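You operate a simulated robot arm through the tools that you are given. There is no shell and no other tool. Be economical: measure what you need, move in short steps, check, and stop when the job is done.

You are at the controls of a simulated two-armed robot. One attempt, no reset.

JOB
Tighten the goggle strap and put the goggles away in their pouch.
Fine: loosen the cord before they go in, tighten it after; hold the goggles for the strap. Set down upright: orange goggles.

It is judged by the outcome, as a careful person would: the job done as asked, and still so three seconds after it is handed in. It fails if anything else is knocked over, pushed out of place, dropped, spilled or broken.

ROBOT AND FRAMES
Two 6-joint arms with two-finger parallel grippers on one trunk, on a base that drives. Base frame: it is fixed to the floor where the robot stands at the start and does not move with it; the origin is under the middle of the robot, x ahead of it, y to its left, z up. Readings come in mm, rad, newtons and seconds.
The left shoulder is at the start at [60, 187, 797], the right one opposite. With the tool pointing down near the work surface each hand reaches from about 260 to 620 mm from the robot's upright axis, wherever it stands, measured 20 degrees to its own side. Places, roughly: cord lock of the goggle pouch [700, -200, 500]; pouch [800, -200, 500]; strap slider of the goggles [600, -300, 600]. Payload 1.57 kg a hand.
The TCP of each hand is the grasp point between the finger pads, 30 mm short of the fingertips. In the tool frame z runs along the fingers and y along their closing line. The gripper opens to 110 mm. The fingers are 24 mm wide and 12 mm thick; the gripper's body (48 by 112 mm) begins 78 mm behind the TCP.
Orientation is that of the tool frame in the base frame, as a unit quaternion [x, y, z, w]. With the fingers straight down and closing along the base's y, the tool's x points along the base's -x, its y along +y and its z along -z.

CONTROLS
- The arms move only by the tool arm_command. It takes "left_steps", "right_steps" or both (then of equal length, played together; a hand with none holds still); each is a list of rows, each an object of numbers (a shift or turn left out is 0, a gripper value left out holds the last): "dx", "dy", "dz": the shift along the base's x, y, z in units of 400 mm (1.0 is 400 mm); "wx", "wy", "wz": the turn, a rotation vector about the base's x, y, z in units of 90 degrees (1.0 is 90 degrees); "fingers": the finger opening in mm, from 0 to 110. In form: [{"dx": .., "dy": .., "dz": .., "wx": .., "wy": .., "wz": .., "fingers": ..}, ...]. A call has 1 to 12 rows; each row is the pose to reach, as a shift and turn from the pose commanded when the call began. A call with a number of a shift or a turn outside -1 to 1 is refused whole. Rows are played at 5 a second. More than 50 mm and 0.15 rad between two rows, or a gripper value outside its range, and nothing of the call is played. A pose out of reach is approached as far as the arm can. The call stops where the force on the tool passes 40 N (or 10 N more than at its start, if that is more) or the arm is blocked; 0.2 s more then pass. The fingers move at their own pace (about 153 mm/s each) and stop on an object; they squeeze with about 35 N. The grip force told is the motor's: it shows also when the fingers shut on nothing. Time passes only in rows, and 0.2 s behind the last, so rows that repeat a pose let the fingers close. It gives the time, the measured TCP pose, the force on the tool (base axes), the opening and the grip force at its end, in the units of the frame above (readings bear some noise), with the torque about the TCP (base axes, N m) and any sound that the robot's microphone picked up.
- Cameras (640 x 400 px; columns grow to the right, rows downward): "scene" is now at [8.1, -38.1, 1334.2]; the picture's right is [-0.47, -0.88, 0.00], its down [-0.68, 0.37, -0.63] and it looks along [0.56, -0.30, -0.78] (base axes); focal length 263 px, centre (320, 200). "left" rides on the left gripper at [70, -16, -141] in its tool frame; the picture's right is [0.23, 0.97, 0.00], its down [-0.86, 0.20, -0.48] and it looks along [-0.47, 0.11, 0.88] (tool axes); focal length 222 px, centre (320, 200). "right" rides on the right gripper at [70, 16, -141] in its tool frame; the picture's right is [-0.23, 0.97, 0.00], its down [-0.86, -0.20, -0.48] and it looks along [-0.47, -0.11, 0.88] (tool axes); focal length 222 px, centre (320, 200). There is no depth. A picture from a camera that has moved, and an enlarged one, comes with that camera's place and axes in the base frame and with its lens.
- snapshot(camera): a new picture of that camera. It takes no simulated time.
- move_column(by): slides the trunk up (or, below 0, down) by that many mm; the arms and the scene camera ride with it, the base frame stays. It gives what a move gives, with no picture.
- base_move(legs): drives the robot by 1 to 6 legs, each [ahead, left, turn to the left] in mm, mm and rad, along the robot's own axes; the way and the turn of a leg run together, so that a leg with both is an arc; at most 1500 mm and 3.142 rad a leg. The arms and the cameras ride along, it lands a little off, and it stops where it bumps. It gives what a move gives.
- aim_head(pan, tilt): turns the head with the scene camera to pan (to the left, within 1.501 rad either way) and tilt (down, from -0.506 to 1.204), counted from straight ahead of the robot. It gives what a move gives.
- inspect(camera, box): a new picture of the part [left, top, right, bottom] of that camera's present view, enlarged. It takes no simulated time.
- finish_job(): hands the job in; it is judged then, once.

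Work in short steps. Places have to be worked out from the pictures, the camera data and where the tool is seen: move nearer, look again, correct. Check each grasp and each placing, and mend what went wrong. You have 120 turns and 88 pictures in all, those below and enlarged ones among them. Open the grippers and draw the arms clear of the work before you hand the job in, unless the task says otherwise; then end with one line.

The tools are called after "Emit:" by a JSON object that holds its "method" and its "body". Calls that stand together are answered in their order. arm_command: Moves the arms, as the interface text tells. Its arguments: {"type":"object","properties":{"left_steps":{"type":"array","items":{"type":"object","properties":{"dx":{"type":"number"},"dy":{"type":"number"},"dz":{"type":"number"},"wx":{"type":"number"},"wy":{"type":"number"},"wz":{"type":"number"},"fingers":{"type":"number"}}}},"right_steps":{"type":"array","items":{"type":"object","properties":{"dx":{"type":"number"},"dy":{"type":"number"},"dz":{"type":"number"},"wx":{"type":"number"},"wy":{"type":"number"},"wz":{"type":"number"},"fingers":{"type":"number"}}}}},"required":[]} The other tools are called the same way: move_column (by) slides the trunk up or down; base_move (legs) drives the base; aim_head (pan, tilt) turns the head that bears the scene camera; snapshot (camera) takes a picture; inspect (camera, box) takes an enlarged picture of a part of a camera's view; finish_job () hands the job in.

At the start:

```text
t: 0.0
left_position: [343.7, 13.1, 842.2]
left_tool_rot: [0.001, 1.0, 0.0, 0.0]
left_wrist_force: [-0.5, -0.1, -0.1]
left_ft_torque: [0.02, 0.04, -0.04]
left_gripper_width: 109.8
left_grasp_force: 0.1
right_position: [338.2, -322.8, 752.1]
right_tool_rot: [0.0, 1.0, 0.0, 0.001]
right_wrist_force: [0.6, 0.3, 0.0]
right_ft_torque: [-0.02, -0.04, 0.02]
right_gripper_width: 110.1
right_grasp_force: 0.1
trunk travel left (down, up): [-425.0, 565.0]
robot x, y, heading: [1.6, 1.1, -0.001]
head pan, tilt: [-0.49, 0.887]
```

scene: 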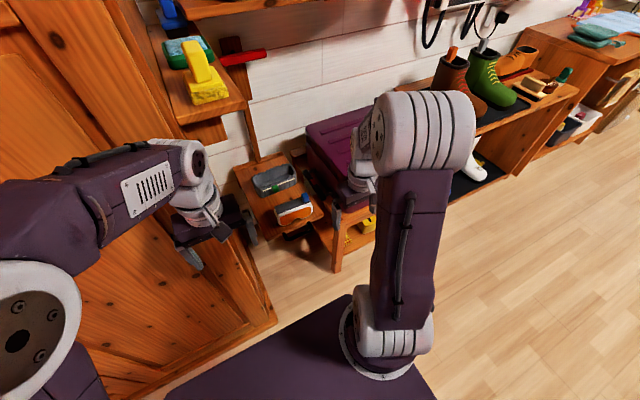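
right: 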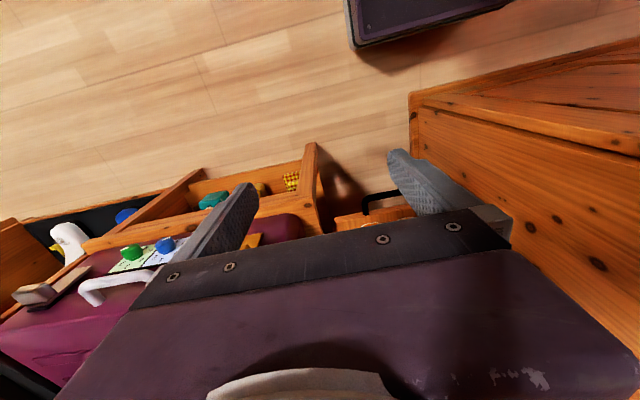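
left: 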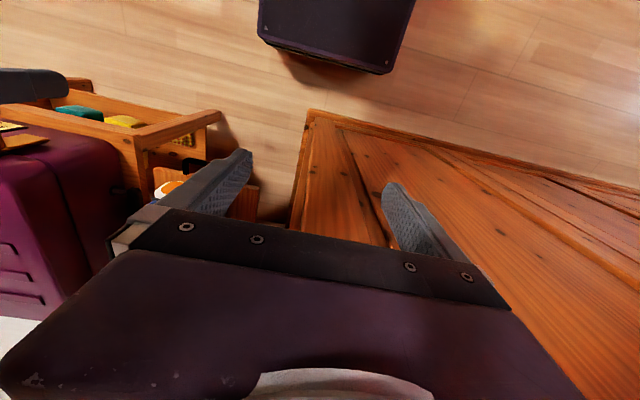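

The small shelf near the scene centre seems to hold the goggles (orange) and a grey pouch. I enlarge it.

Emit:
{"method": "inspect", "body": {"camera": "scene", "box": [220, 130, 380, 280]}}

```text
2.67 times, centred on (300, 205) of scene
camera zoom: at [8.1, -38.1, 1334.2], right [-0.47, -0.88, 0.0], down [-0.68, 0.37, -0.63], along [0.56, -0.3, -0.78], focal length 702 px, centre (373, 187)
```

zoom: 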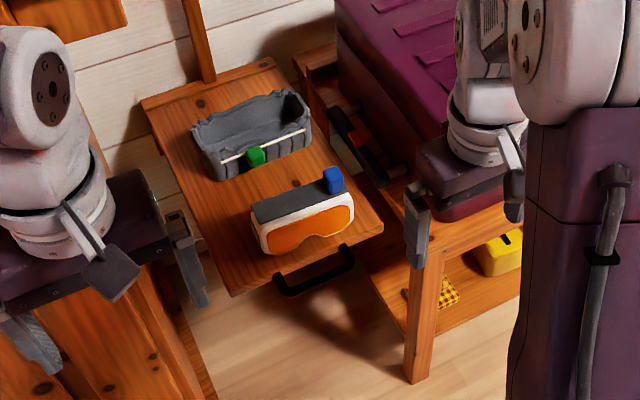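

Green cord lock on the pouch cord, blue slider atop the goggles. I look at the floor and side clearances before driving.

Emit:
{"method": "aim_head", "body": {"pan": -0.2, "tilt": 0.75}}

Emit:
{"method": "snapshot", "body": {"camera": "scene"}}

```text
t: 0.8
left_position: [343.8, 12.6, 841.0]
left_tool_rot: [0.0, 1.0, 0.0, 0.0]
left_wrist_force: [0.3, -0.3, -0.3]
left_ft_torque: [-0.05, 0.0, 0.01]
left_gripper_width: 110.1
left_grasp_force: 0.0
right_position: [338.1, -323.8, 751.8]
right_tool_rot: [0.0, 1.0, 0.0, 0.0]
right_wrist_force: [-1.0, -0.2, -0.5]
right_ft_torque: [0.0, 0.02, 0.01]
right_gripper_width: 110.3
right_grasp_force: 0.0
trunk travel left (down, up): [-425.0, 565.0]
robot x, y, heading: [1.6, -3.1, -0.001]
head pan, tilt: [-0.201, 0.75]
```

```text
83 pictures are left
camera scene: at [22.0, -18.8, 1345.1], right [-0.2, -0.98, 0.0], down [-0.67, 0.14, -0.73], along [0.72, -0.15, -0.68], focal length 263 px, centre (320, 200)
```

scene: 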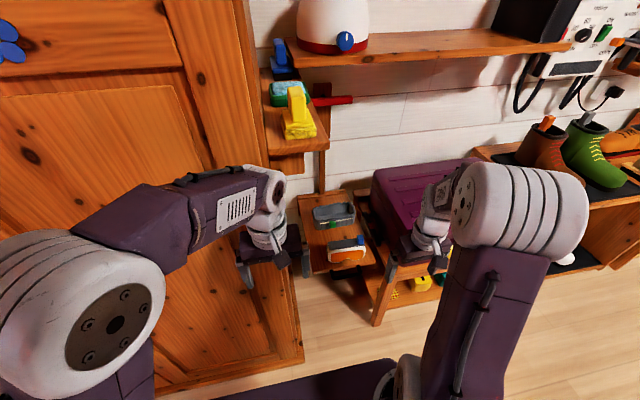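

The shelf lies about x 540–830, y −100…−330, with cabinet to the left and bench to the right. I raise the right hand, then slide the base right and ahead.

Emit:
{"method": "arm_command", "body": {"right_steps": [{"dz": 0.1}, {"dz": 0.2}, {"dz": 0.28}, {"dz": 0.28}]}}

Emit:
{"method": "base_move", "body": {"legs": [[0, -260, 0]]}}

Emit:
{"method": "snapshot", "body": {"camera": "scene"}}

Emit:
{"method": "snapshot", "body": {"camera": "left"}}

```text
t: 1.8
left_position: [344.3, 13.0, 840.8]
left_tool_rot: [0.0, 1.0, 0.001, -0.001]
left_wrist_force: [-0.7, -0.8, -0.4]
left_ft_torque: [-0.01, 0.01, 0.01]
left_gripper_width: 109.9
left_grasp_force: 0.0
right_position: [337.3, -323.8, 864.1]
right_tool_rot: [0.0, 1.0, 0.0, 0.0]
right_wrist_force: [0.0, 0.1, 0.1]
right_ft_torque: [-0.04, -0.02, -0.01]
right_gripper_width: 110.0
right_grasp_force: 0.0
trunk travel left (down, up): [-425.0, 565.0]
robot x, y, heading: [-1.0, 1.5, 0.0]
head pan, tilt: [-0.201, 0.75]
```

```text
t: 3.6
left_position: [342.5, -250.0, 841.9]
left_tool_rot: [0.004, 1.0, 0.0, 0.0]
left_wrist_force: [-0.7, 0.2, -0.7]
left_ft_torque: [0.05, 0.0, -0.01]
left_gripper_width: 110.0
left_grasp_force: 0.0
right_position: [334.7, -585.6, 863.1]
right_tool_rot: [0.003, 1.0, 0.001, 0.001]
right_wrist_force: [-0.9, 0.0, -0.1]
right_ft_torque: [0.04, -0.02, 0.02]
right_gripper_width: 110.0
right_grasp_force: 0.0
trunk travel left (down, up): [-425.0, 565.0]
robot x, y, heading: [-2.2, -258.6, -0.007]
head pan, tilt: [-0.201, 0.75]
```

```text
82 pictures are left
camera scene: at [21.1, -279.1, 1345.1], right [-0.21, -0.98, 0.0], down [-0.67, 0.14, -0.73], along [0.72, -0.15, -0.68], focal length 263 px, centre (320, 200)
```

scene: 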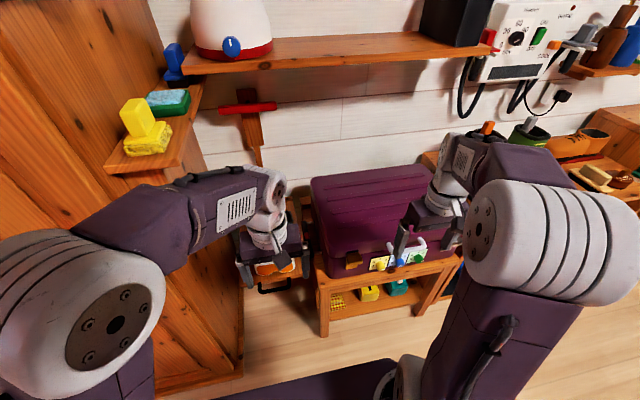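

```text
81 pictures are left
camera left: at [273.4, -265.7, 981.8], right [-0.22, 0.98, 0.0], down [0.86, 0.19, 0.48], along [0.47, 0.11, -0.88], focal length 222 px, centre (320, 200)
```

left: 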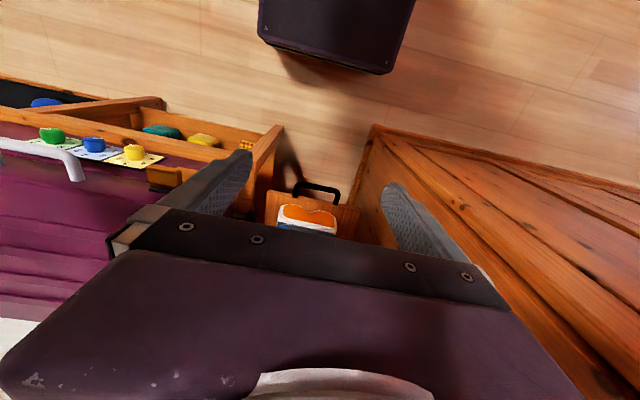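

The left elbow bulges outward towards the cabinet, so I shift a bit further right before going ahead, in stages.

Emit:
{"method": "base_move", "body": {"legs": [[0, -75, 0.007], [110, 0, 0]]}}

Emit:
{"method": "aim_head", "body": {"pan": 0.3, "tilt": 0.75}}

Emit:
{"method": "snapshot", "body": {"camera": "scene"}}

Emit:
{"method": "snapshot", "body": {"camera": "right"}}

```text
t: 5.5
left_position: [453.5, -321.2, 841.0]
left_tool_rot: [0.0, 1.0, 0.0, -0.002]
left_wrist_force: [0.4, -0.1, 0.2]
left_ft_torque: [0.01, 0.03, 0.01]
left_gripper_width: 110.2
left_grasp_force: 0.0
right_position: [449.0, -657.4, 863.1]
right_tool_rot: [-0.001, 1.0, -0.001, -0.002]
right_wrist_force: [-0.2, 0.7, -0.4]
right_ft_torque: [0.04, 0.01, -0.03]
right_gripper_width: 110.1
right_grasp_force: 0.1
trunk travel left (down, up): [-425.0, 565.0]
robot x, y, heading: [106.9, -330.8, -0.001]
head pan, tilt: [-0.201, 0.75]
```

```text
t: 6.4
left_position: [453.9, -321.5, 840.3]
left_tool_rot: [0.0, 1.0, 0.0, 0.0]
left_wrist_force: [0.4, -0.7, -0.2]
left_ft_torque: [0.01, -0.01, 0.03]
left_gripper_width: 109.9
left_grasp_force: 0.0
right_position: [447.9, -656.1, 863.0]
right_tool_rot: [0.0, 1.0, 0.0, 0.0]
right_wrist_force: [0.0, -0.4, 0.1]
right_ft_torque: [-0.02, -0.02, -0.01]
right_gripper_width: 110.1
right_grasp_force: 0.2
trunk travel left (down, up): [-425.0, 565.0]
robot x, y, heading: [106.9, -334.3, 0.004]
head pan, tilt: [0.3, 0.75]
```

```text
80 pictures are left
camera scene: at [130.3, -311.6, 1345.1], right [0.3, -0.96, 0.0], down [-0.65, -0.2, -0.73], along [0.7, 0.22, -0.68], focal length 263 px, centre (320, 200)
```

scene: 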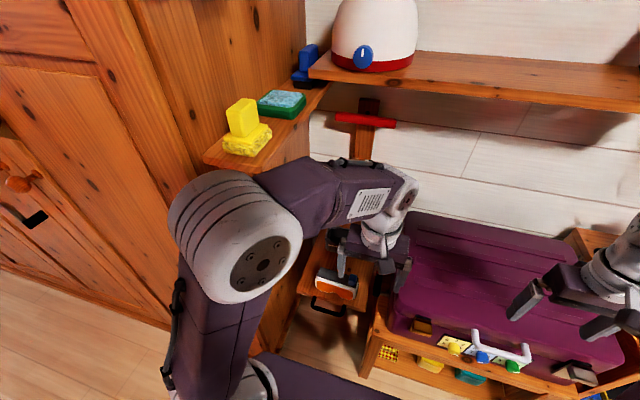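

```text
79 pictures are left
camera right: at [377.8, -640.1, 1005.1], right [0.23, 0.97, 0.0], down [0.86, -0.2, 0.48], along [0.47, -0.11, -0.88], focal length 222 px, centre (320, 200)
```

right: 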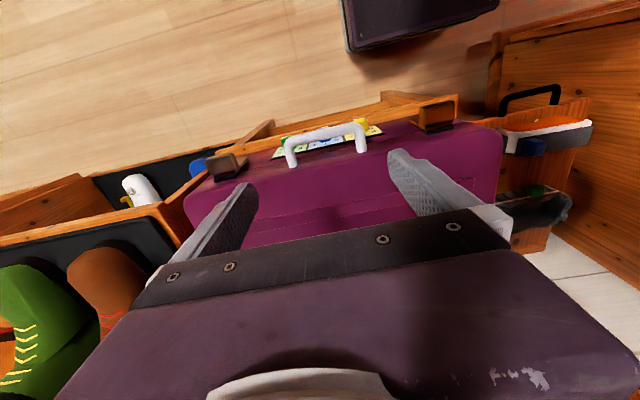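

A small shelf with sponges juts out from the cabinet near elbow height. I raise the trunk 100 mm to triangulate it.

Emit:
{"method": "inspect", "body": {"camera": "scene", "box": [160, 60, 420, 330]}}

Emit:
{"method": "move_column", "body": {"by": 100}}

Emit:
{"method": "inspect", "body": {"camera": "scene", "box": [160, 60, 420, 330]}}

```text
1.48 times, centred on (290, 195) of scene
camera zoom: at [130.3, -311.6, 1345.1], right [0.3, -0.96, 0.0], down [-0.65, -0.2, -0.73], along [0.7, 0.22, -0.68], focal length 390 px, centre (364, 207)
```

zoom: 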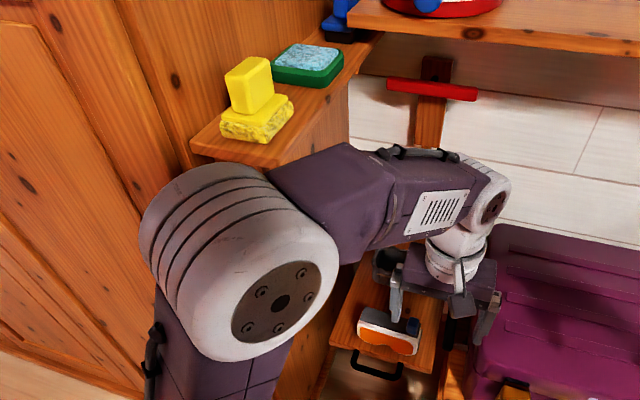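

```text
t: 7.8
left_position: [453.1, -321.5, 939.0]
left_tool_rot: [-0.001, 1.0, 0.0, 0.0]
left_wrist_force: [0.2, -0.3, -0.3]
left_ft_torque: [0.0, 0.04, 0.01]
left_gripper_width: 110.0
left_grasp_force: 0.1
right_position: [447.9, -657.9, 963.6]
right_tool_rot: [-0.001, 1.0, -0.001, -0.001]
right_wrist_force: [0.1, 0.7, -0.5]
right_ft_torque: [0.01, 0.04, 0.01]
right_gripper_width: 109.9
right_grasp_force: 0.1
trunk travel left (down, up): [-525.0, 465.0]
robot x, y, heading: [112.8, -335.8, 0.004]
head pan, tilt: [0.3, 0.75]
```

```text
1.48 times, centred on (290, 195) of scene
camera zoom: at [130.3, -311.5, 1445.1], right [0.3, -0.96, 0.0], down [-0.65, -0.2, -0.73], along [0.7, 0.22, -0.68], focal length 390 px, centre (364, 207)
```

zoom: 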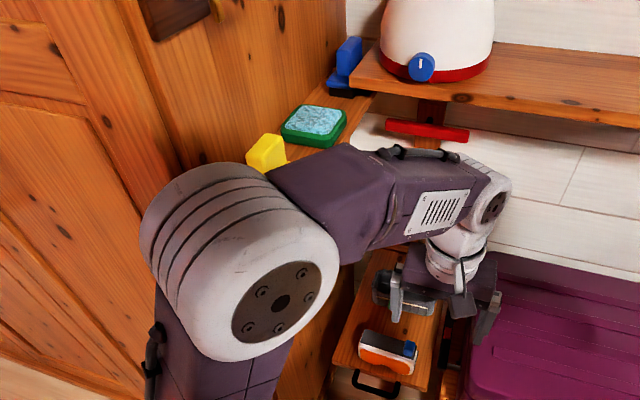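

The side shelf is at about z 1060, x>460, y>−80. I move further right so the elbow clears it, then ahead.

Emit:
{"method": "base_move", "body": {"legs": [[0, -115, -0.004], [90, 0, 0]]}}

Emit:
{"method": "aim_head", "body": {"pan": 0.4, "tilt": 0.85}}

Emit:
{"method": "snapshot", "body": {"camera": "scene"}}

Emit:
{"method": "snapshot", "body": {"camera": "left"}}

```text
t: 9.7
left_position: [544.1, -437.0, 940.2]
left_tool_rot: [0.002, 1.0, -0.001, 0.001]
left_wrist_force: [0.7, 0.0, 0.3]
left_ft_torque: [0.0, 0.03, 0.01]
left_gripper_width: 110.3
left_grasp_force: 0.1
right_position: [538.1, -772.6, 962.7]
right_tool_rot: [0.001, 1.0, 0.0, 0.0]
right_wrist_force: [-0.1, 0.2, 0.2]
right_ft_torque: [0.0, 0.03, -0.05]
right_gripper_width: 110.2
right_grasp_force: 0.1
trunk travel left (down, up): [-525.0, 465.0]
robot x, y, heading: [200.7, -446.3, -0.0]
head pan, tilt: [0.3, 0.75]
```

```text
t: 10.3
left_position: [542.6, -436.2, 940.3]
left_tool_rot: [0.002, 1.0, 0.0, 0.0]
left_wrist_force: [-0.8, 0.5, 0.0]
left_ft_torque: [0.0, 0.0, 0.0]
left_gripper_width: 110.0
left_grasp_force: 0.0
right_position: [537.2, -772.7, 962.6]
right_tool_rot: [0.0, 1.0, 0.001, 0.0]
right_wrist_force: [0.5, 1.0, 0.9]
right_ft_torque: [0.04, 0.01, -0.01]
right_gripper_width: 110.0
right_grasp_force: 0.1
trunk travel left (down, up): [-525.0, 465.0]
robot x, y, heading: [198.4, -448.1, -0.006]
head pan, tilt: [0.4, 0.85]
```

```text
76 pictures are left
camera scene: at [213.1, -420.0, 1437.2], right [0.39, -0.92, 0.0], down [-0.69, -0.29, -0.66], along [0.61, 0.26, -0.75], focal length 263 px, centre (320, 200)
```

scene: 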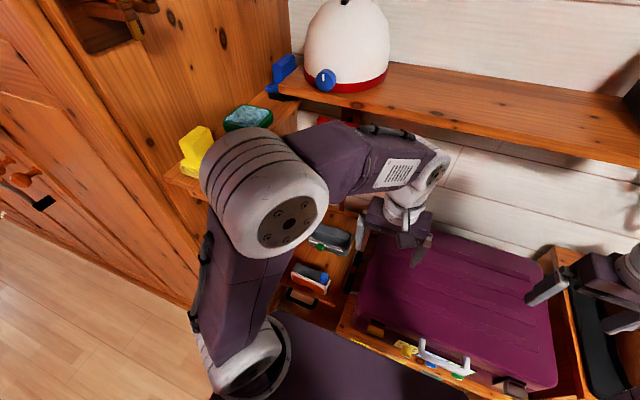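

```text
75 pictures are left
camera left: at [474.4, -452.8, 1081.8], right [-0.22, 0.97, 0.0], down [0.86, 0.2, 0.48], along [0.47, 0.11, -0.88], focal length 222 px, centre (320, 200)
```

left: 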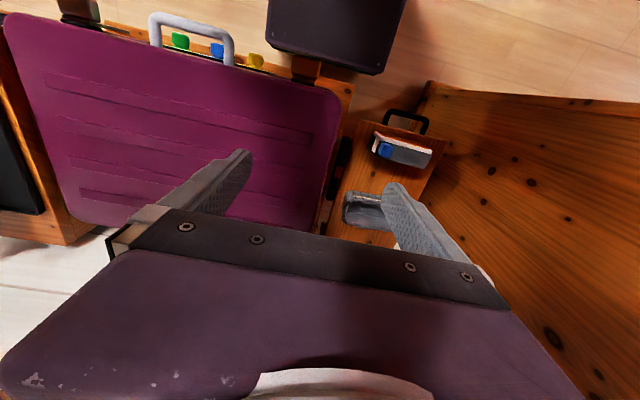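

Next I lower the trunk so the left elbow stays beneath the side shelf, raising both hands first for clearance over the case.

Emit:
{"method": "arm_command", "body": {"left_steps": [{"dz": 0.1}, {"dz": 0.2}, {"dz": 0.2, "dy": 0.1}, {"dz": 0.2, "dy": 0.2}], "right_steps": [{"dz": 0.1}, {"dz": 0.2}, {"dz": 0.2}, {"dz": 0.2}]}}

Emit:
{"method": "move_column", "body": {"by": -200}}

Emit:
{"method": "snapshot", "body": {"camera": "scene"}}

```text
t: 11.3
left_position: [543.3, -354.0, 1020.8]
left_tool_rot: [0.002, 1.0, 0.0, 0.0]
left_wrist_force: [-0.3, -0.5, -0.1]
left_ft_torque: [-0.02, -0.02, -0.02]
left_gripper_width: 110.0
left_grasp_force: 0.1
right_position: [535.4, -772.9, 1043.7]
right_tool_rot: [0.001, 1.0, -0.001, 0.0]
right_wrist_force: [-0.4, -0.6, -0.6]
right_ft_torque: [0.01, -0.03, 0.03]
right_gripper_width: 110.1
right_grasp_force: 0.1
trunk travel left (down, up): [-525.0, 465.0]
robot x, y, heading: [195.6, -448.1, -0.003]
head pan, tilt: [0.4, 0.85]
```

```text
t: 13.5
left_position: [542.8, -354.6, 819.8]
left_tool_rot: [0.002, 1.0, 0.0, 0.0]
left_wrist_force: [-0.4, 1.0, -0.2]
left_ft_torque: [-0.02, 0.02, -0.01]
left_gripper_width: 109.9
left_grasp_force: 0.0
right_position: [535.8, -774.2, 842.2]
right_tool_rot: [0.001, 1.0, -0.001, 0.0]
right_wrist_force: [-0.3, -0.3, 0.5]
right_ft_torque: [-0.01, 0.02, -0.02]
right_gripper_width: 109.9
right_grasp_force: 0.0
trunk travel left (down, up): [-325.0, 665.0]
robot x, y, heading: [202.0, -447.6, -0.005]
head pan, tilt: [0.4, 0.85]
```

```text
74 pictures are left
camera scene: at [212.9, -420.0, 1237.2], right [0.39, -0.92, 0.0], down [-0.69, -0.29, -0.66], along [0.61, 0.26, -0.75], focal length 263 px, centre (320, 200)
```

scene: 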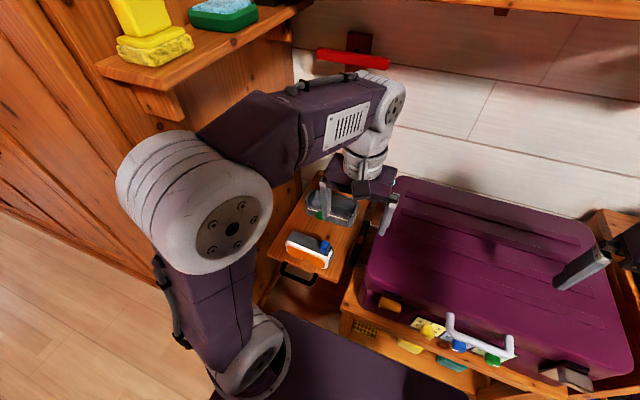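

The elbow is now in front of the shelf; I lower the left hand and move it over the work area, then check.

Emit:
{"method": "arm_command", "body": {"left_steps": [{"dz": -0.1}, {"dz": -0.2, "dy": 0.04}, {"dz": -0.25, "dy": 0.12}, {"dz": -0.25, "dy": 0.2}, {"dz": -0.25, "dy": 0.28}]}}

Emit:
{"method": "snapshot", "body": {"camera": "scene"}}

Emit:
{"method": "snapshot", "body": {"camera": "left"}}

```text
t: 14.7
left_position: [544.9, -240.4, 720.0]
left_tool_rot: [0.001, 1.0, 0.0, 0.0]
left_wrist_force: [0.1, -0.7, 0.3]
left_ft_torque: [-0.03, -0.01, -0.02]
left_gripper_width: 110.0
left_grasp_force: 0.0
right_position: [535.2, -773.4, 842.8]
right_tool_rot: [0.001, 1.0, 0.0, -0.001]
right_wrist_force: [0.1, -0.3, 0.0]
right_ft_torque: [0.0, -0.05, 0.0]
right_gripper_width: 110.3
right_grasp_force: 0.0
trunk travel left (down, up): [-325.0, 665.0]
robot x, y, heading: [202.4, -447.7, -0.004]
head pan, tilt: [0.4, 0.85]
```

```text
73 pictures are left
camera scene: at [213.0, -419.6, 1237.1], right [0.39, -0.92, 0.0], down [-0.69, -0.29, -0.66], along [0.61, 0.26, -0.75], focal length 263 px, centre (320, 200)
```

scene: 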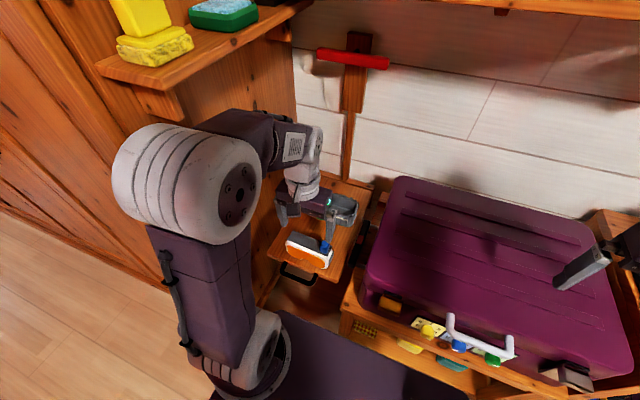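

```text
72 pictures are left
camera left: at [475.3, -257.8, 860.6], right [-0.22, 0.97, 0.0], down [0.86, 0.2, 0.48], along [0.47, 0.11, -0.88], focal length 222 px, centre (320, 200)
```

left: 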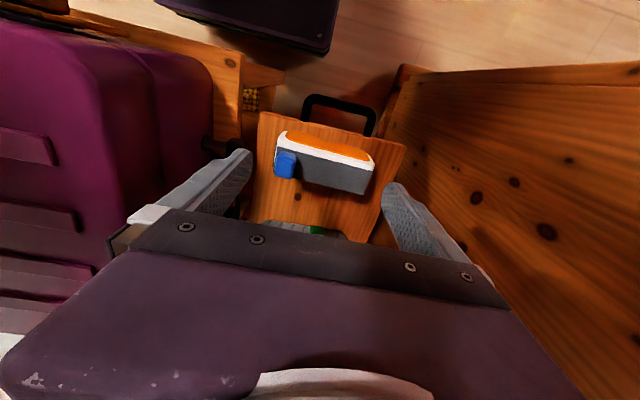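

Clear of the shelf. I zoom in on the goggles and the slider from above.

Emit:
{"method": "inspect", "body": {"camera": "left", "box": [240, 100, 420, 240]}}

Emit:
{"method": "inspect", "body": {"camera": "scene", "box": [250, 180, 380, 290]}}

```text
2.86 times, centred on (330, 170) of left
camera zoom: at [475.3, -257.8, 860.6], right [-0.22, 0.97, 0.0], down [0.86, 0.2, 0.48], along [0.47, 0.11, -0.88], focal length 635 px, centre (291, 286)
```

zoom: 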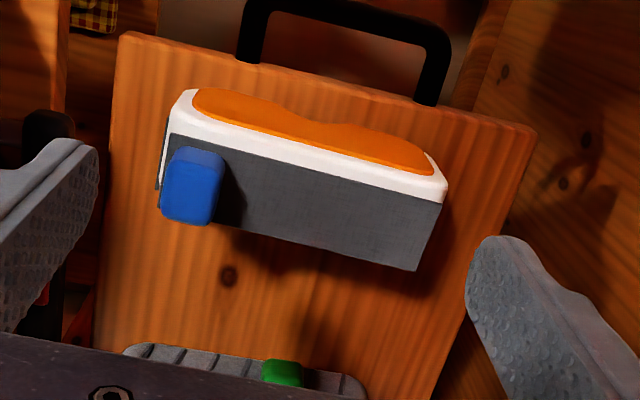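

```text
3.64 times, centred on (315, 235) of scene
camera zoom: at [213.0, -419.6, 1237.1], right [0.39, -0.92, 0.0], down [-0.69, -0.29, -0.66], along [0.61, 0.26, -0.75], focal length 957 px, centre (338, 73)
```

zoom: 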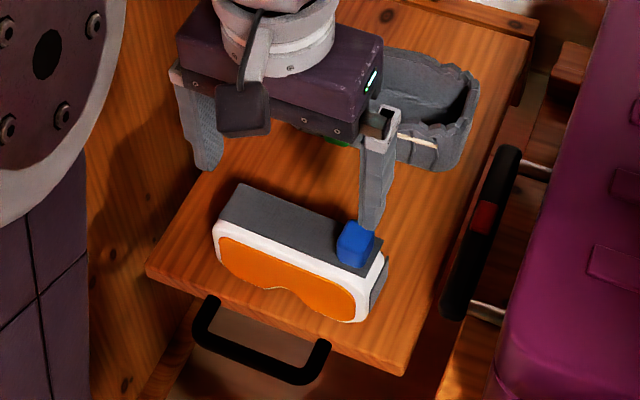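

I turn both hands 90° so fingers close along x: the left goes above the goggles' left half, the right comes closer.

Emit:
{"method": "arm_command", "body": {"left_steps": [{"wz": -0.083, "dz": 0.0}, {"wz": -0.167, "dz": 0.02}, {"wz": -0.25, "dz": 0.05}, {"wz": -0.333, "dz": 0.05}, {"wz": -0.417, "dz": 0.05}, {"wz": -0.5, "dz": 0.05}, {"wz": -0.583, "dz": 0.05}, {"wz": -0.667, "dz": 0.05}, {"wz": -0.75, "dz": 0.05, "dx": 0.03, "dy": 0.04}, {"wz": -0.833, "dz": 0.05, "dx": 0.06, "dy": 0.08}, {"wz": -0.917, "dz": 0.05, "dx": 0.1, "dy": 0.12}, {"wz": -1.0, "dz": 0.05, "dx": 0.1, "dy": 0.14}], "right_steps": [{"wz": -0.083, "dy": 0.08}, {"wz": -0.167, "dy": 0.16}, {"wz": -0.25, "dy": 0.24}, {"wz": -0.333, "dy": 0.32}, {"wz": -0.417, "dy": 0.4}, {"wz": -0.5, "dy": 0.48}, {"wz": -0.583, "dy": 0.56}, {"wz": -0.667, "dy": 0.64}, {"wz": -0.75, "dy": 0.72}, {"wz": -0.833, "dy": 0.8}, {"wz": -0.917, "dy": 0.85}, {"wz": -1.0, "dy": 0.85}]}}

Emit:
{"method": "snapshot", "body": {"camera": "left"}}

Emit:
{"method": "snapshot", "body": {"camera": "right"}}

Emit:
{"method": "snapshot", "body": {"camera": "scene"}}

```text
t: 17.3
left_position: [583.4, -187.7, 740.5]
left_tool_rot: [0.709, 0.705, 0.0, 0.0]
left_wrist_force: [0.7, 0.4, 0.2]
left_ft_torque: [-0.01, 0.0, 0.0]
left_gripper_width: 110.1
left_grasp_force: 0.1
right_position: [533.6, -433.0, 843.0]
right_tool_rot: [0.708, 0.706, -0.001, 0.0]
right_wrist_force: [0.9, -0.1, -0.6]
right_ft_torque: [-0.04, 0.01, 0.01]
right_gripper_width: 109.9
right_grasp_force: 0.0
trunk travel left (down, up): [-325.0, 665.0]
robot x, y, heading: [202.1, -446.2, -0.002]
head pan, tilt: [0.4, 0.85]
```

```text
69 pictures are left
camera left: at [568.1, -117.2, 881.6], right [0.97, 0.22, 0.0], down [0.2, -0.86, 0.48], along [0.11, -0.47, -0.88], focal length 222 px, centre (320, 200)
```

left: 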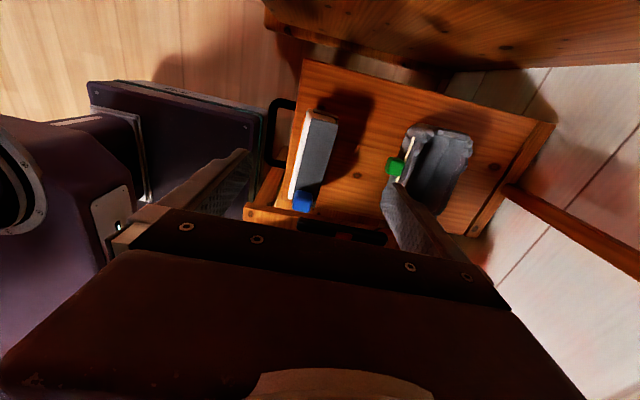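

```text
68 pictures are left
camera right: at [550.5, -362.5, 985.3], right [0.97, -0.23, 0.0], down [-0.2, -0.85, 0.48], along [-0.11, -0.47, -0.88], focal length 222 px, centre (320, 200)
```

right: 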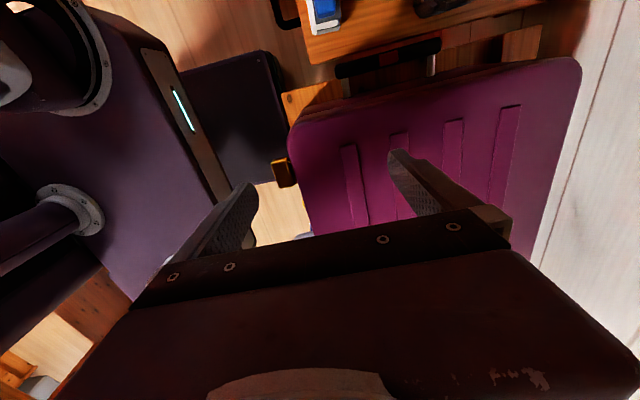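

```text
67 pictures are left
camera scene: at [212.7, -420.0, 1237.1], right [0.39, -0.92, 0.0], down [-0.69, -0.29, -0.66], along [0.61, 0.26, -0.75], focal length 263 px, centre (320, 200)
```

scene: 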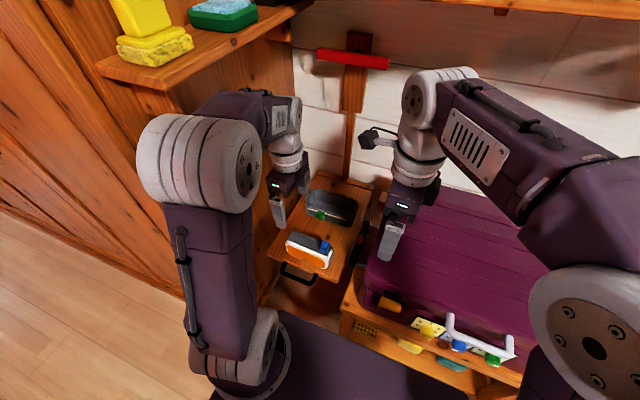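

Good poses. I zoom the left camera onto the goggles and pouch.

Emit:
{"method": "inspect", "body": {"camera": "left", "box": [270, 80, 350, 230]}}

Emit:
{"method": "inspect", "body": {"camera": "left", "box": [370, 110, 500, 230]}}

Emit:
{"method": "inspect", "body": {"camera": "scene", "box": [260, 170, 380, 280]}}

```text
2.67 times, centred on (310, 155) of left
camera zoom: at [568.1, -117.2, 881.6], right [0.97, 0.22, 0.0], down [0.2, -0.86, 0.48], along [0.11, -0.47, -0.88], focal length 592 px, centre (347, 320)
```

zoom: 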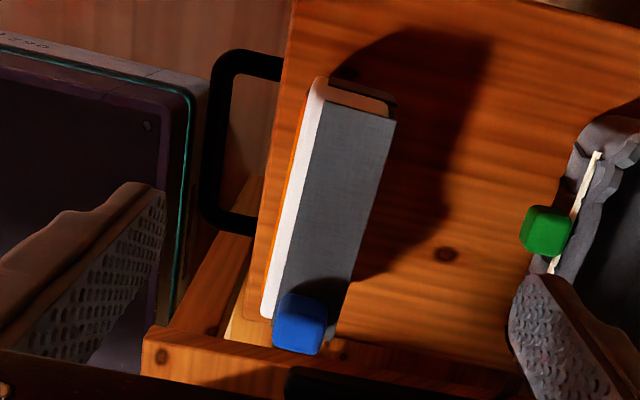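

```text
3.33 times, centred on (435, 170) of left
camera zoom: at [568.1, -117.2, 881.6], right [0.97, 0.22, 0.0], down [0.2, -0.86, 0.48], along [0.11, -0.47, -0.88], focal length 740 px, centre (-63, 300)
```

zoom: 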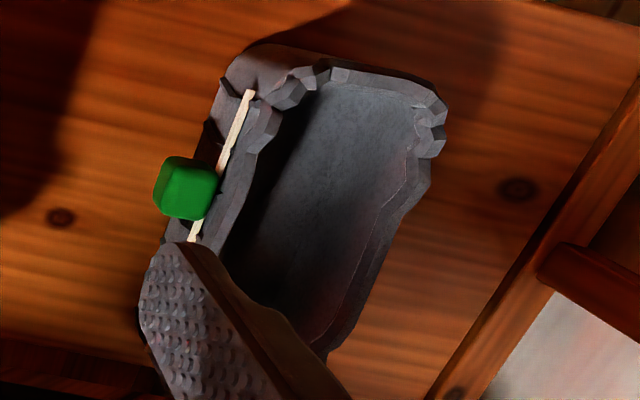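

```text
3.64 times, centred on (320, 225) of scene
camera zoom: at [212.7, -420.0, 1237.1], right [0.39, -0.92, 0.0], down [-0.69, -0.29, -0.66], along [0.61, 0.26, -0.75], focal length 957 px, centre (320, 109)
```

zoom: 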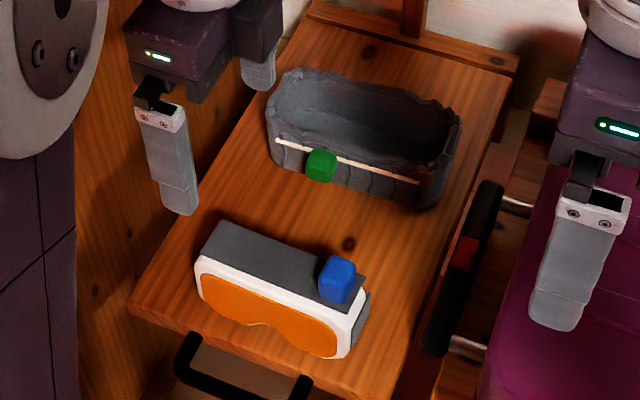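

Cord lock sits on a front cord, running along y; slider sits at the right end of the goggles' top. I lower the left hand astride the goggles at y≈−192 and check alignment.

Emit:
{"method": "arm_command", "body": {"left_steps": [{"dz": -0.1, "wz": -0.03}, {"dz": -0.2, "wz": -0.03}, {"dz": -0.27, "wz": -0.03}, {"dz": -0.27, "wz": -0.03}]}}

Emit:
{"method": "inspect", "body": {"camera": "scene", "box": [260, 170, 380, 280]}}

Emit:
{"method": "snapshot", "body": {"camera": "left"}}

```text
t: 18.3
left_position: [583.3, -188.3, 630.5]
left_tool_rot: [0.725, 0.689, 0.0, -0.001]
left_wrist_force: [-0.7, 0.0, 0.2]
left_ft_torque: [-0.01, -0.02, 0.01]
left_gripper_width: 109.9
left_grasp_force: 0.1
right_position: [534.9, -432.9, 842.4]
right_tool_rot: [0.708, 0.707, 0.0, 0.0]
right_wrist_force: [0.1, -0.1, -0.6]
right_ft_torque: [0.06, -0.01, 0.04]
right_gripper_width: 110.1
right_grasp_force: 0.1
trunk travel left (down, up): [-325.0, 665.0]
robot x, y, heading: [199.2, -448.0, -0.009]
head pan, tilt: [0.4, 0.85]
```

```text
3.64 times, centred on (320, 225) of scene
camera zoom: at [212.8, -420.0, 1237.1], right [0.39, -0.92, 0.0], down [-0.69, -0.29, -0.66], along [0.61, 0.26, -0.75], focal length 957 px, centre (320, 109)
```

zoom: 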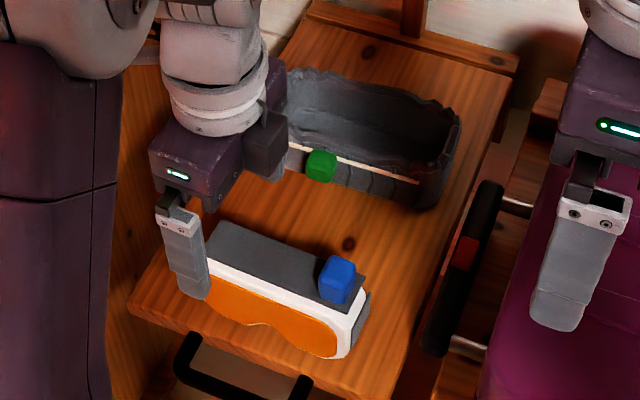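

```text
62 pictures are left
camera left: at [571.1, -117.6, 771.1], right [0.98, 0.18, 0.0], down [0.16, -0.86, 0.48], along [0.09, -0.47, -0.88], focal length 222 px, centre (320, 200)
```

left: 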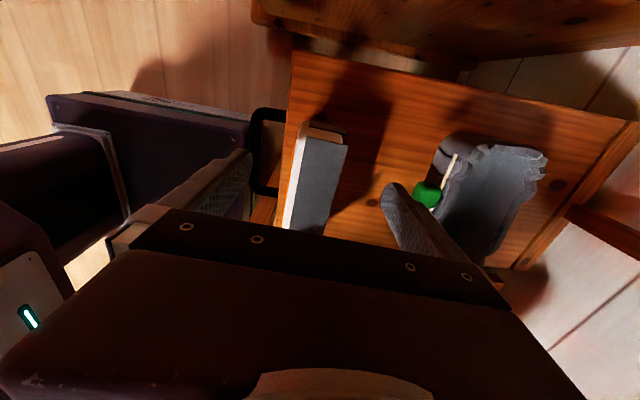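

Fingers straddle the goggles well. I lower 60 mm more and check.

Emit:
{"method": "arm_command", "body": {"left_steps": [{"dz": -0.07}, {"dz": -0.14}, {"dz": -0.15}]}}

Emit:
{"method": "inspect", "body": {"camera": "scene", "box": [260, 170, 380, 280]}}

Emit:
{"method": "snapshot", "body": {"camera": "left"}}

```text
t: 19.1
left_position: [583.9, -187.8, 571.8]
left_tool_rot: [0.724, 0.689, 0.0, 0.0]
left_wrist_force: [1.2, 0.5, 0.4]
left_ft_torque: [-0.02, 0.0, -0.01]
left_gripper_width: 109.9
left_grasp_force: 0.0
right_position: [535.6, -433.6, 844.4]
right_tool_rot: [0.708, 0.707, -0.001, 0.001]
right_wrist_force: [0.6, -0.1, 0.6]
right_ft_torque: [-0.03, 0.01, -0.02]
right_gripper_width: 110.1
right_grasp_force: 0.1
trunk travel left (down, up): [-325.0, 665.0]
robot x, y, heading: [200.1, -449.3, -0.0]
head pan, tilt: [0.4, 0.85]
```

```text
3.64 times, centred on (320, 225) of scene
camera zoom: at [212.9, -419.9, 1237.1], right [0.39, -0.92, 0.0], down [-0.69, -0.29, -0.66], along [0.61, 0.26, -0.75], focal length 957 px, centre (320, 109)
```

zoom: 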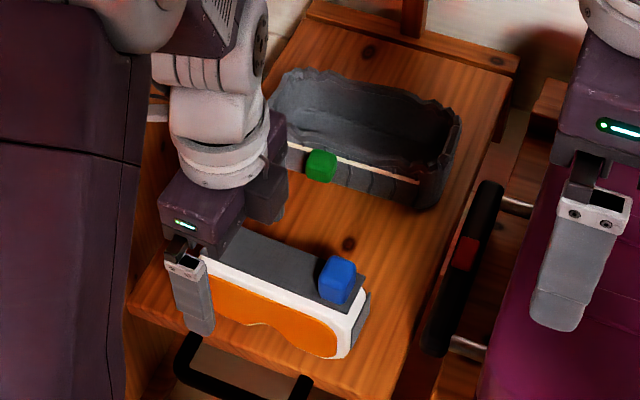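

```text
60 pictures are left
camera left: at [570.9, -116.2, 712.9], right [0.98, 0.18, 0.0], down [0.16, -0.86, 0.48], along [0.09, -0.47, -0.88], focal length 222 px, centre (320, 200)
```

left: 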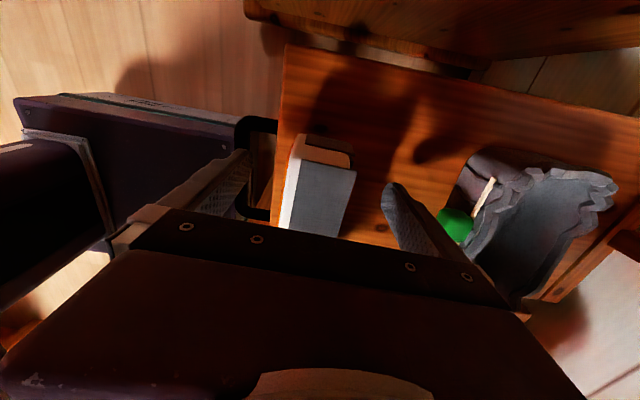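

The top seems around z 565, so I lower 20 mm more and close gently on the goggles.

Emit:
{"method": "arm_command", "body": {"left_steps": [{"dz": -0.05}, {"dz": -0.05, "fingers": 60}, {"dz": -0.05, "fingers": 30}, {"dz": -0.05, "fingers": 30}, {"dz": -0.05, "fingers": 30}]}}

Emit:
{"method": "inspect", "body": {"camera": "scene", "box": [260, 170, 380, 280]}}

```text
t: 20.3
left_position: [582.7, -185.4, 550.5]
left_tool_rot: [0.724, 0.69, 0.0, 0.0]
left_wrist_force: [-0.2, -1.3, 1.0]
left_ft_torque: [0.06, -0.03, -0.03]
left_gripper_width: 43.4
left_grasp_force: 34.9
right_position: [535.2, -432.3, 843.8]
right_tool_rot: [0.708, 0.706, 0.0, 0.0]
right_wrist_force: [-1.1, -0.1, -0.8]
right_ft_torque: [-0.04, 0.0, -0.02]
right_gripper_width: 109.8
right_grasp_force: 0.0
trunk travel left (down, up): [-325.0, 665.0]
robot x, y, heading: [200.9, -446.4, -0.002]
head pan, tilt: [0.4, 0.85]
```

```text
3.64 times, centred on (320, 225) of scene
camera zoom: at [213.0, -419.9, 1237.1], right [0.39, -0.92, 0.0], down [-0.69, -0.29, -0.66], along [0.61, 0.26, -0.75], focal length 957 px, centre (320, 109)
```

zoom: 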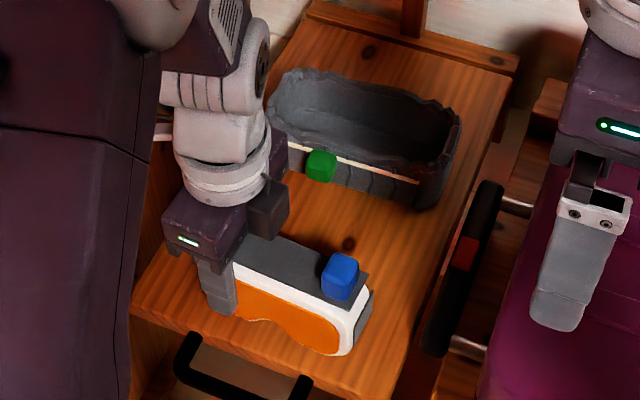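

Goggles held (43 mm wide). Now the right hand comes over the slider, tilted 30° so its body leans to the right.

Emit:
{"method": "arm_command", "body": {"right_steps": [{"wx": 0.083, "dx": 0.03, "dy": 0.06, "dz": -0.05}, {"wx": 0.167, "dx": 0.06, "dy": 0.12, "dz": -0.1}, {"wx": 0.25, "dx": 0.09, "dy": 0.18, "dz": -0.15}, {"wx": 0.333, "dx": 0.12, "dy": 0.24, "dz": -0.2}, {"wx": 0.333, "dx": 0.12, "dy": 0.3, "dz": -0.26}, {"wx": 0.333, "dx": 0.12, "dy": 0.33, "dz": -0.34}, {"wx": 0.333, "dx": 0.12, "dy": 0.33, "dz": -0.34}]}}

Emit:
{"method": "snapshot", "body": {"camera": "right"}}

Emit:
{"method": "inspect", "body": {"camera": "scene", "box": [260, 150, 420, 280]}}

```text
t: 21.9
left_position: [583.4, -186.1, 551.9]
left_tool_rot: [0.724, 0.689, 0.001, 0.001]
left_wrist_force: [-0.5, 0.5, 0.2]
left_ft_torque: [-0.03, -0.02, 0.0]
left_gripper_width: 43.8
left_grasp_force: 34.9
right_position: [585.3, -301.8, 706.3]
right_tool_rot: [0.684, 0.682, 0.183, -0.184]
right_wrist_force: [-0.2, 0.1, -1.1]
right_ft_torque: [0.02, 0.02, 0.01]
right_gripper_width: 110.0
right_grasp_force: 0.1
trunk travel left (down, up): [-325.0, 665.0]
robot x, y, heading: [204.6, -445.4, 0.005]
head pan, tilt: [0.4, 0.85]
```

```text
58 pictures are left
camera right: at [601.6, -311.5, 864.0], right [0.97, -0.2, -0.11], down [-0.2, -0.98, -0.01], along [-0.11, 0.04, -0.99], focal length 222 px, centre (320, 200)
```

right: 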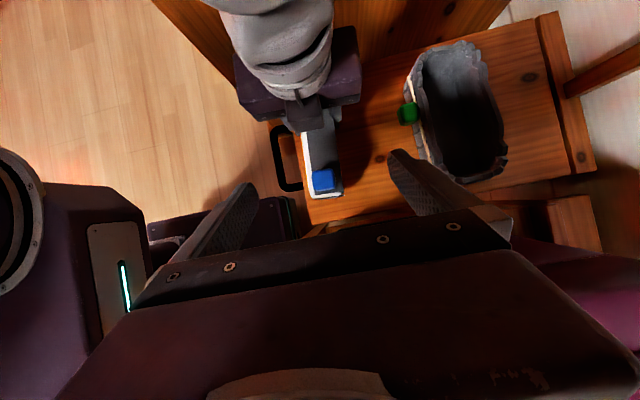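

```text
3.08 times, centred on (340, 215) of scene
camera zoom: at [213.0, -419.9, 1237.1], right [0.39, -0.92, 0.0], down [-0.69, -0.29, -0.66], along [0.61, 0.26, -0.75], focal length 809 px, centre (258, 154)
```

zoom: 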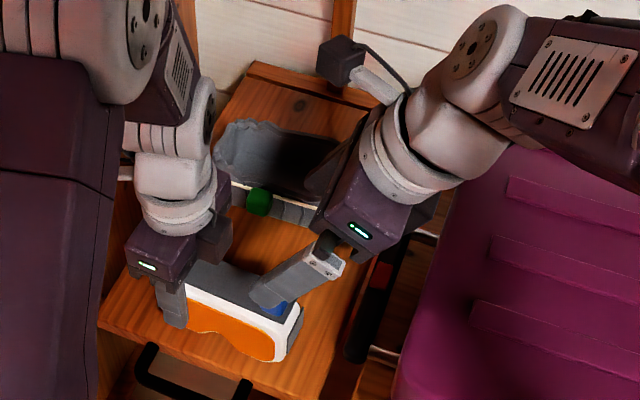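

Overhead view is good. I zoom in on the slider and the pouch.

Emit:
{"method": "inspect", "body": {"camera": "right", "box": [280, 90, 380, 210]}}

Emit:
{"method": "inspect", "body": {"camera": "right", "box": [380, 20, 540, 200]}}

```text
3.33 times, centred on (330, 150) of right
camera zoom: at [601.6, -311.5, 864.0], right [0.97, -0.2, -0.11], down [-0.2, -0.98, -0.01], along [-0.11, 0.04, -0.99], focal length 740 px, centre (287, 367)
```

zoom: 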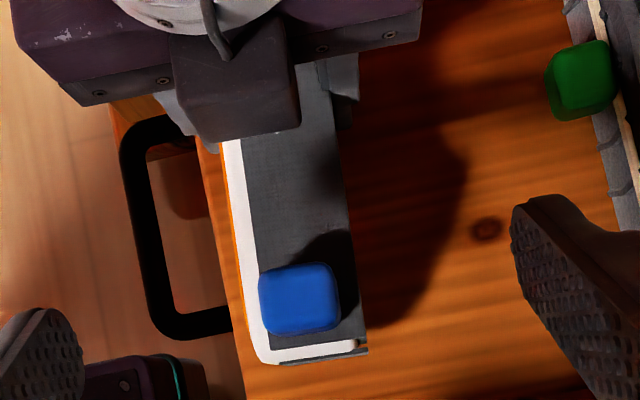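

```text
2.22 times, centred on (460, 110) of right
camera zoom: at [601.6, -311.5, 864.0], right [0.97, -0.2, -0.11], down [-0.2, -0.98, -0.01], along [-0.11, 0.04, -0.99], focal length 494 px, centre (9, 400)
```

zoom: 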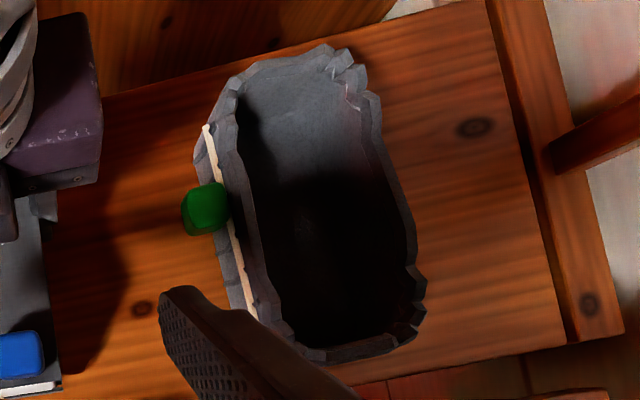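

Slider centre is about (581,−277), 29×26 mm. I descend with the right hand to just around it and check height.

Emit:
{"method": "arm_command", "body": {"right_steps": [{"dx": -0.009, "dy": 0.03, "dz": -0.1, "fingers": 60}, {"dx": -0.009, "dy": 0.03, "dz": -0.19, "fingers": 60}, {"dx": -0.009, "dy": 0.035, "dz": -0.245, "fingers": 60}, {"dx": -0.009, "dy": 0.035, "dz": -0.245, "fingers": 60}]}}

Emit:
{"method": "inspect", "body": {"camera": "scene", "box": [260, 170, 380, 280]}}

Emit:
{"method": "snapshot", "body": {"camera": "right"}}

```text
t: 22.9
left_position: [582.9, -187.4, 551.2]
left_tool_rot: [0.724, 0.69, 0.0, -0.001]
left_wrist_force: [-0.3, -1.4, 0.3]
left_ft_torque: [-0.02, -0.03, -0.03]
left_gripper_width: 43.5
left_grasp_force: 35.1
right_position: [580.3, -287.7, 608.9]
right_tool_rot: [0.684, 0.682, 0.182, -0.182]
right_wrist_force: [0.4, 0.1, -0.2]
right_ft_torque: [0.0, -0.01, 0.0]
right_gripper_width: 59.9
right_grasp_force: 0.1
trunk travel left (down, up): [-325.0, 665.0]
robot x, y, heading: [203.6, -450.1, -0.004]
head pan, tilt: [0.4, 0.85]
```

```text
3.64 times, centred on (320, 225) of scene
camera zoom: at [213.0, -419.8, 1237.1], right [0.39, -0.92, 0.0], down [-0.69, -0.29, -0.66], along [0.61, 0.26, -0.75], focal length 957 px, centre (320, 109)
```

zoom: 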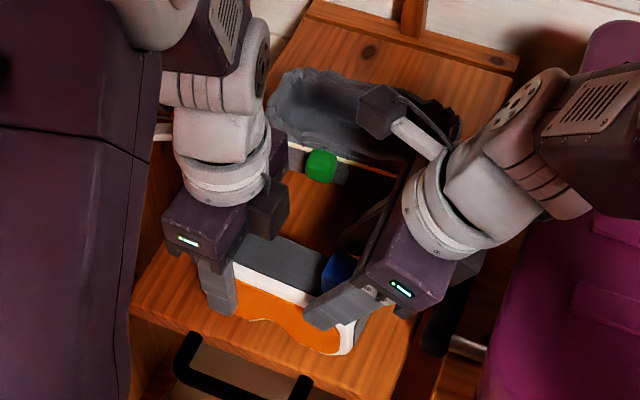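

```text
53 pictures are left
camera right: at [596.5, -297.3, 766.8], right [0.97, -0.2, -0.11], down [-0.2, -0.98, -0.01], along [-0.11, 0.03, -0.99], focal length 222 px, centre (320, 200)
```

right: 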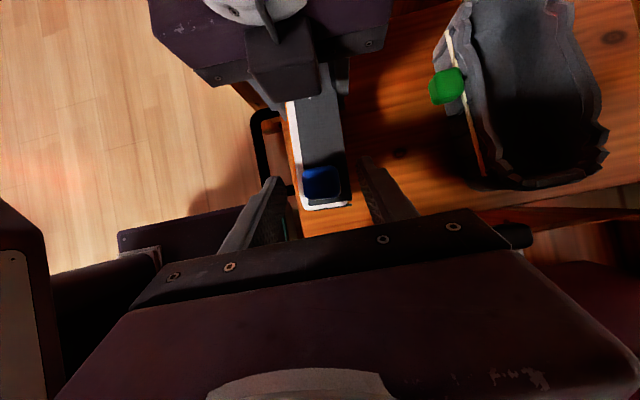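

Slider top appears to be near z 608, goggles' top about 580, so I raise 8 mm to grip only the slider and close.

Emit:
{"method": "arm_command", "body": {"right_steps": [{"dz": 0.02}, {"dz": 0.02, "fingers": 40}, {"dz": 0.02, "fingers": 20}, {"dz": 0.02, "fingers": 20}, {"dz": 0.02, "fingers": 20}]}}

Emit:
{"method": "inspect", "body": {"camera": "right", "box": [260, 90, 400, 240]}}

Emit:
{"method": "inspect", "body": {"camera": "scene", "box": [290, 210, 360, 270]}}

```text
t: 24.1
left_position: [582.5, -188.1, 551.5]
left_tool_rot: [0.724, 0.689, -0.001, 0.0]
left_wrist_force: [-11.0, 0.2, 6.2]
left_ft_torque: [-0.47, -0.53, -0.19]
left_gripper_width: 43.4
left_grasp_force: 35.0
right_position: [581.1, -287.8, 617.6]
right_tool_rot: [0.684, 0.682, 0.184, -0.183]
right_wrist_force: [11.2, -0.8, -3.9]
right_ft_torque: [-0.04, -0.26, -0.97]
right_gripper_width: 27.6
right_grasp_force: 34.9
trunk travel left (down, up): [-325.0, 665.0]
robot x, y, heading: [197.7, -449.9, -0.006]
head pan, tilt: [0.4, 0.85]
```

```text
2.67 times, centred on (330, 165) of right
camera zoom: at [597.2, -297.0, 774.6], right [0.97, -0.2, -0.11], down [-0.2, -0.98, -0.01], along [-0.11, 0.04, -0.99], focal length 592 px, centre (293, 293)
```

zoom: 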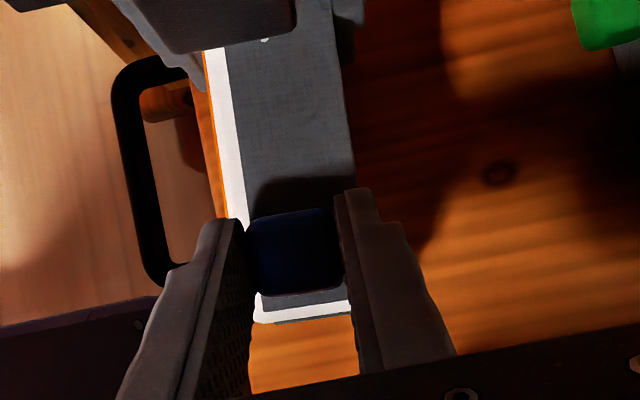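

```text
6.67 times, centred on (325, 240) of scene
camera zoom: at [213.0, -419.9, 1237.1], right [0.39, -0.92, 0.0], down [-0.69, -0.29, -0.66], along [0.61, 0.26, -0.75], focal length 1754 px, centre (287, -67)
```

zoom: 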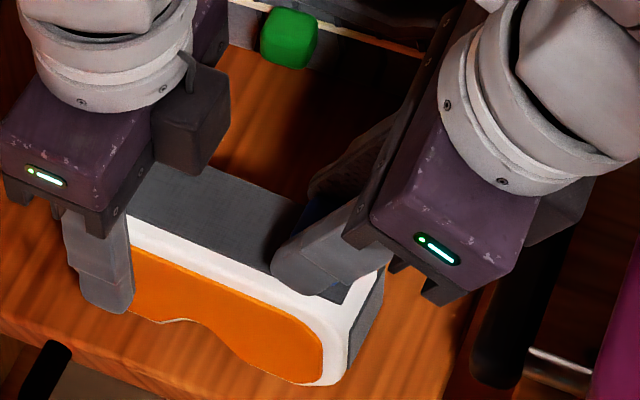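

Slider gripped. I try it gently toward +y (along the strap) and watch the forces.

Emit:
{"method": "arm_command", "body": {"right_steps": [{"dx": 0.005, "dy": 0.01}, {"dx": 0.006, "dy": 0.02}, {"dx": 0.006, "dy": 0.03}, {"dx": 0.006, "dy": 0.04}]}}

Emit:
{"method": "inspect", "body": {"camera": "right", "box": [260, 90, 400, 240]}}

```text
t: 25.1
left_position: [581.3, -186.2, 551.4]
left_tool_rot: [0.725, 0.689, -0.001, -0.001]
left_wrist_force: [-8.2, 2.0, -3.2]
left_ft_torque: [0.56, -0.39, 0.09]
left_gripper_width: 43.4
left_grasp_force: 35.2
right_position: [583.1, -270.4, 618.1]
right_tool_rot: [0.684, 0.682, 0.183, -0.183]
right_wrist_force: [8.4, -0.4, 6.4]
right_ft_torque: [0.06, -0.2, -0.84]
right_gripper_width: 27.6
right_grasp_force: 35.2
trunk travel left (down, up): [-325.0, 665.0]
robot x, y, heading: [197.4, -450.9, -0.0]
head pan, tilt: [0.4, 0.85]
```

```text
2.67 times, centred on (330, 165) of right
camera zoom: at [598.3, -280.4, 774.5], right [0.97, -0.2, -0.11], down [-0.2, -0.98, -0.01], along [-0.11, 0.04, -0.99], focal length 592 px, centre (293, 293)
```

zoom: 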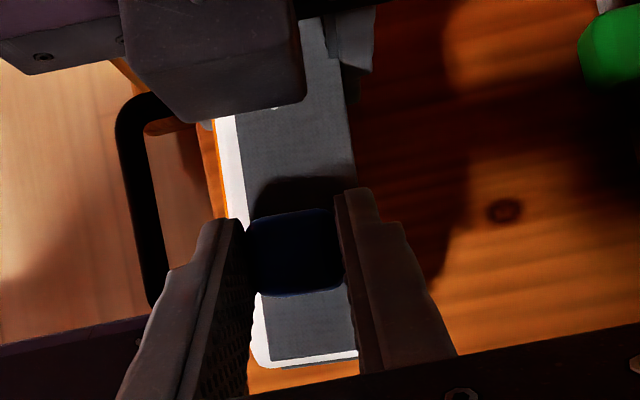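

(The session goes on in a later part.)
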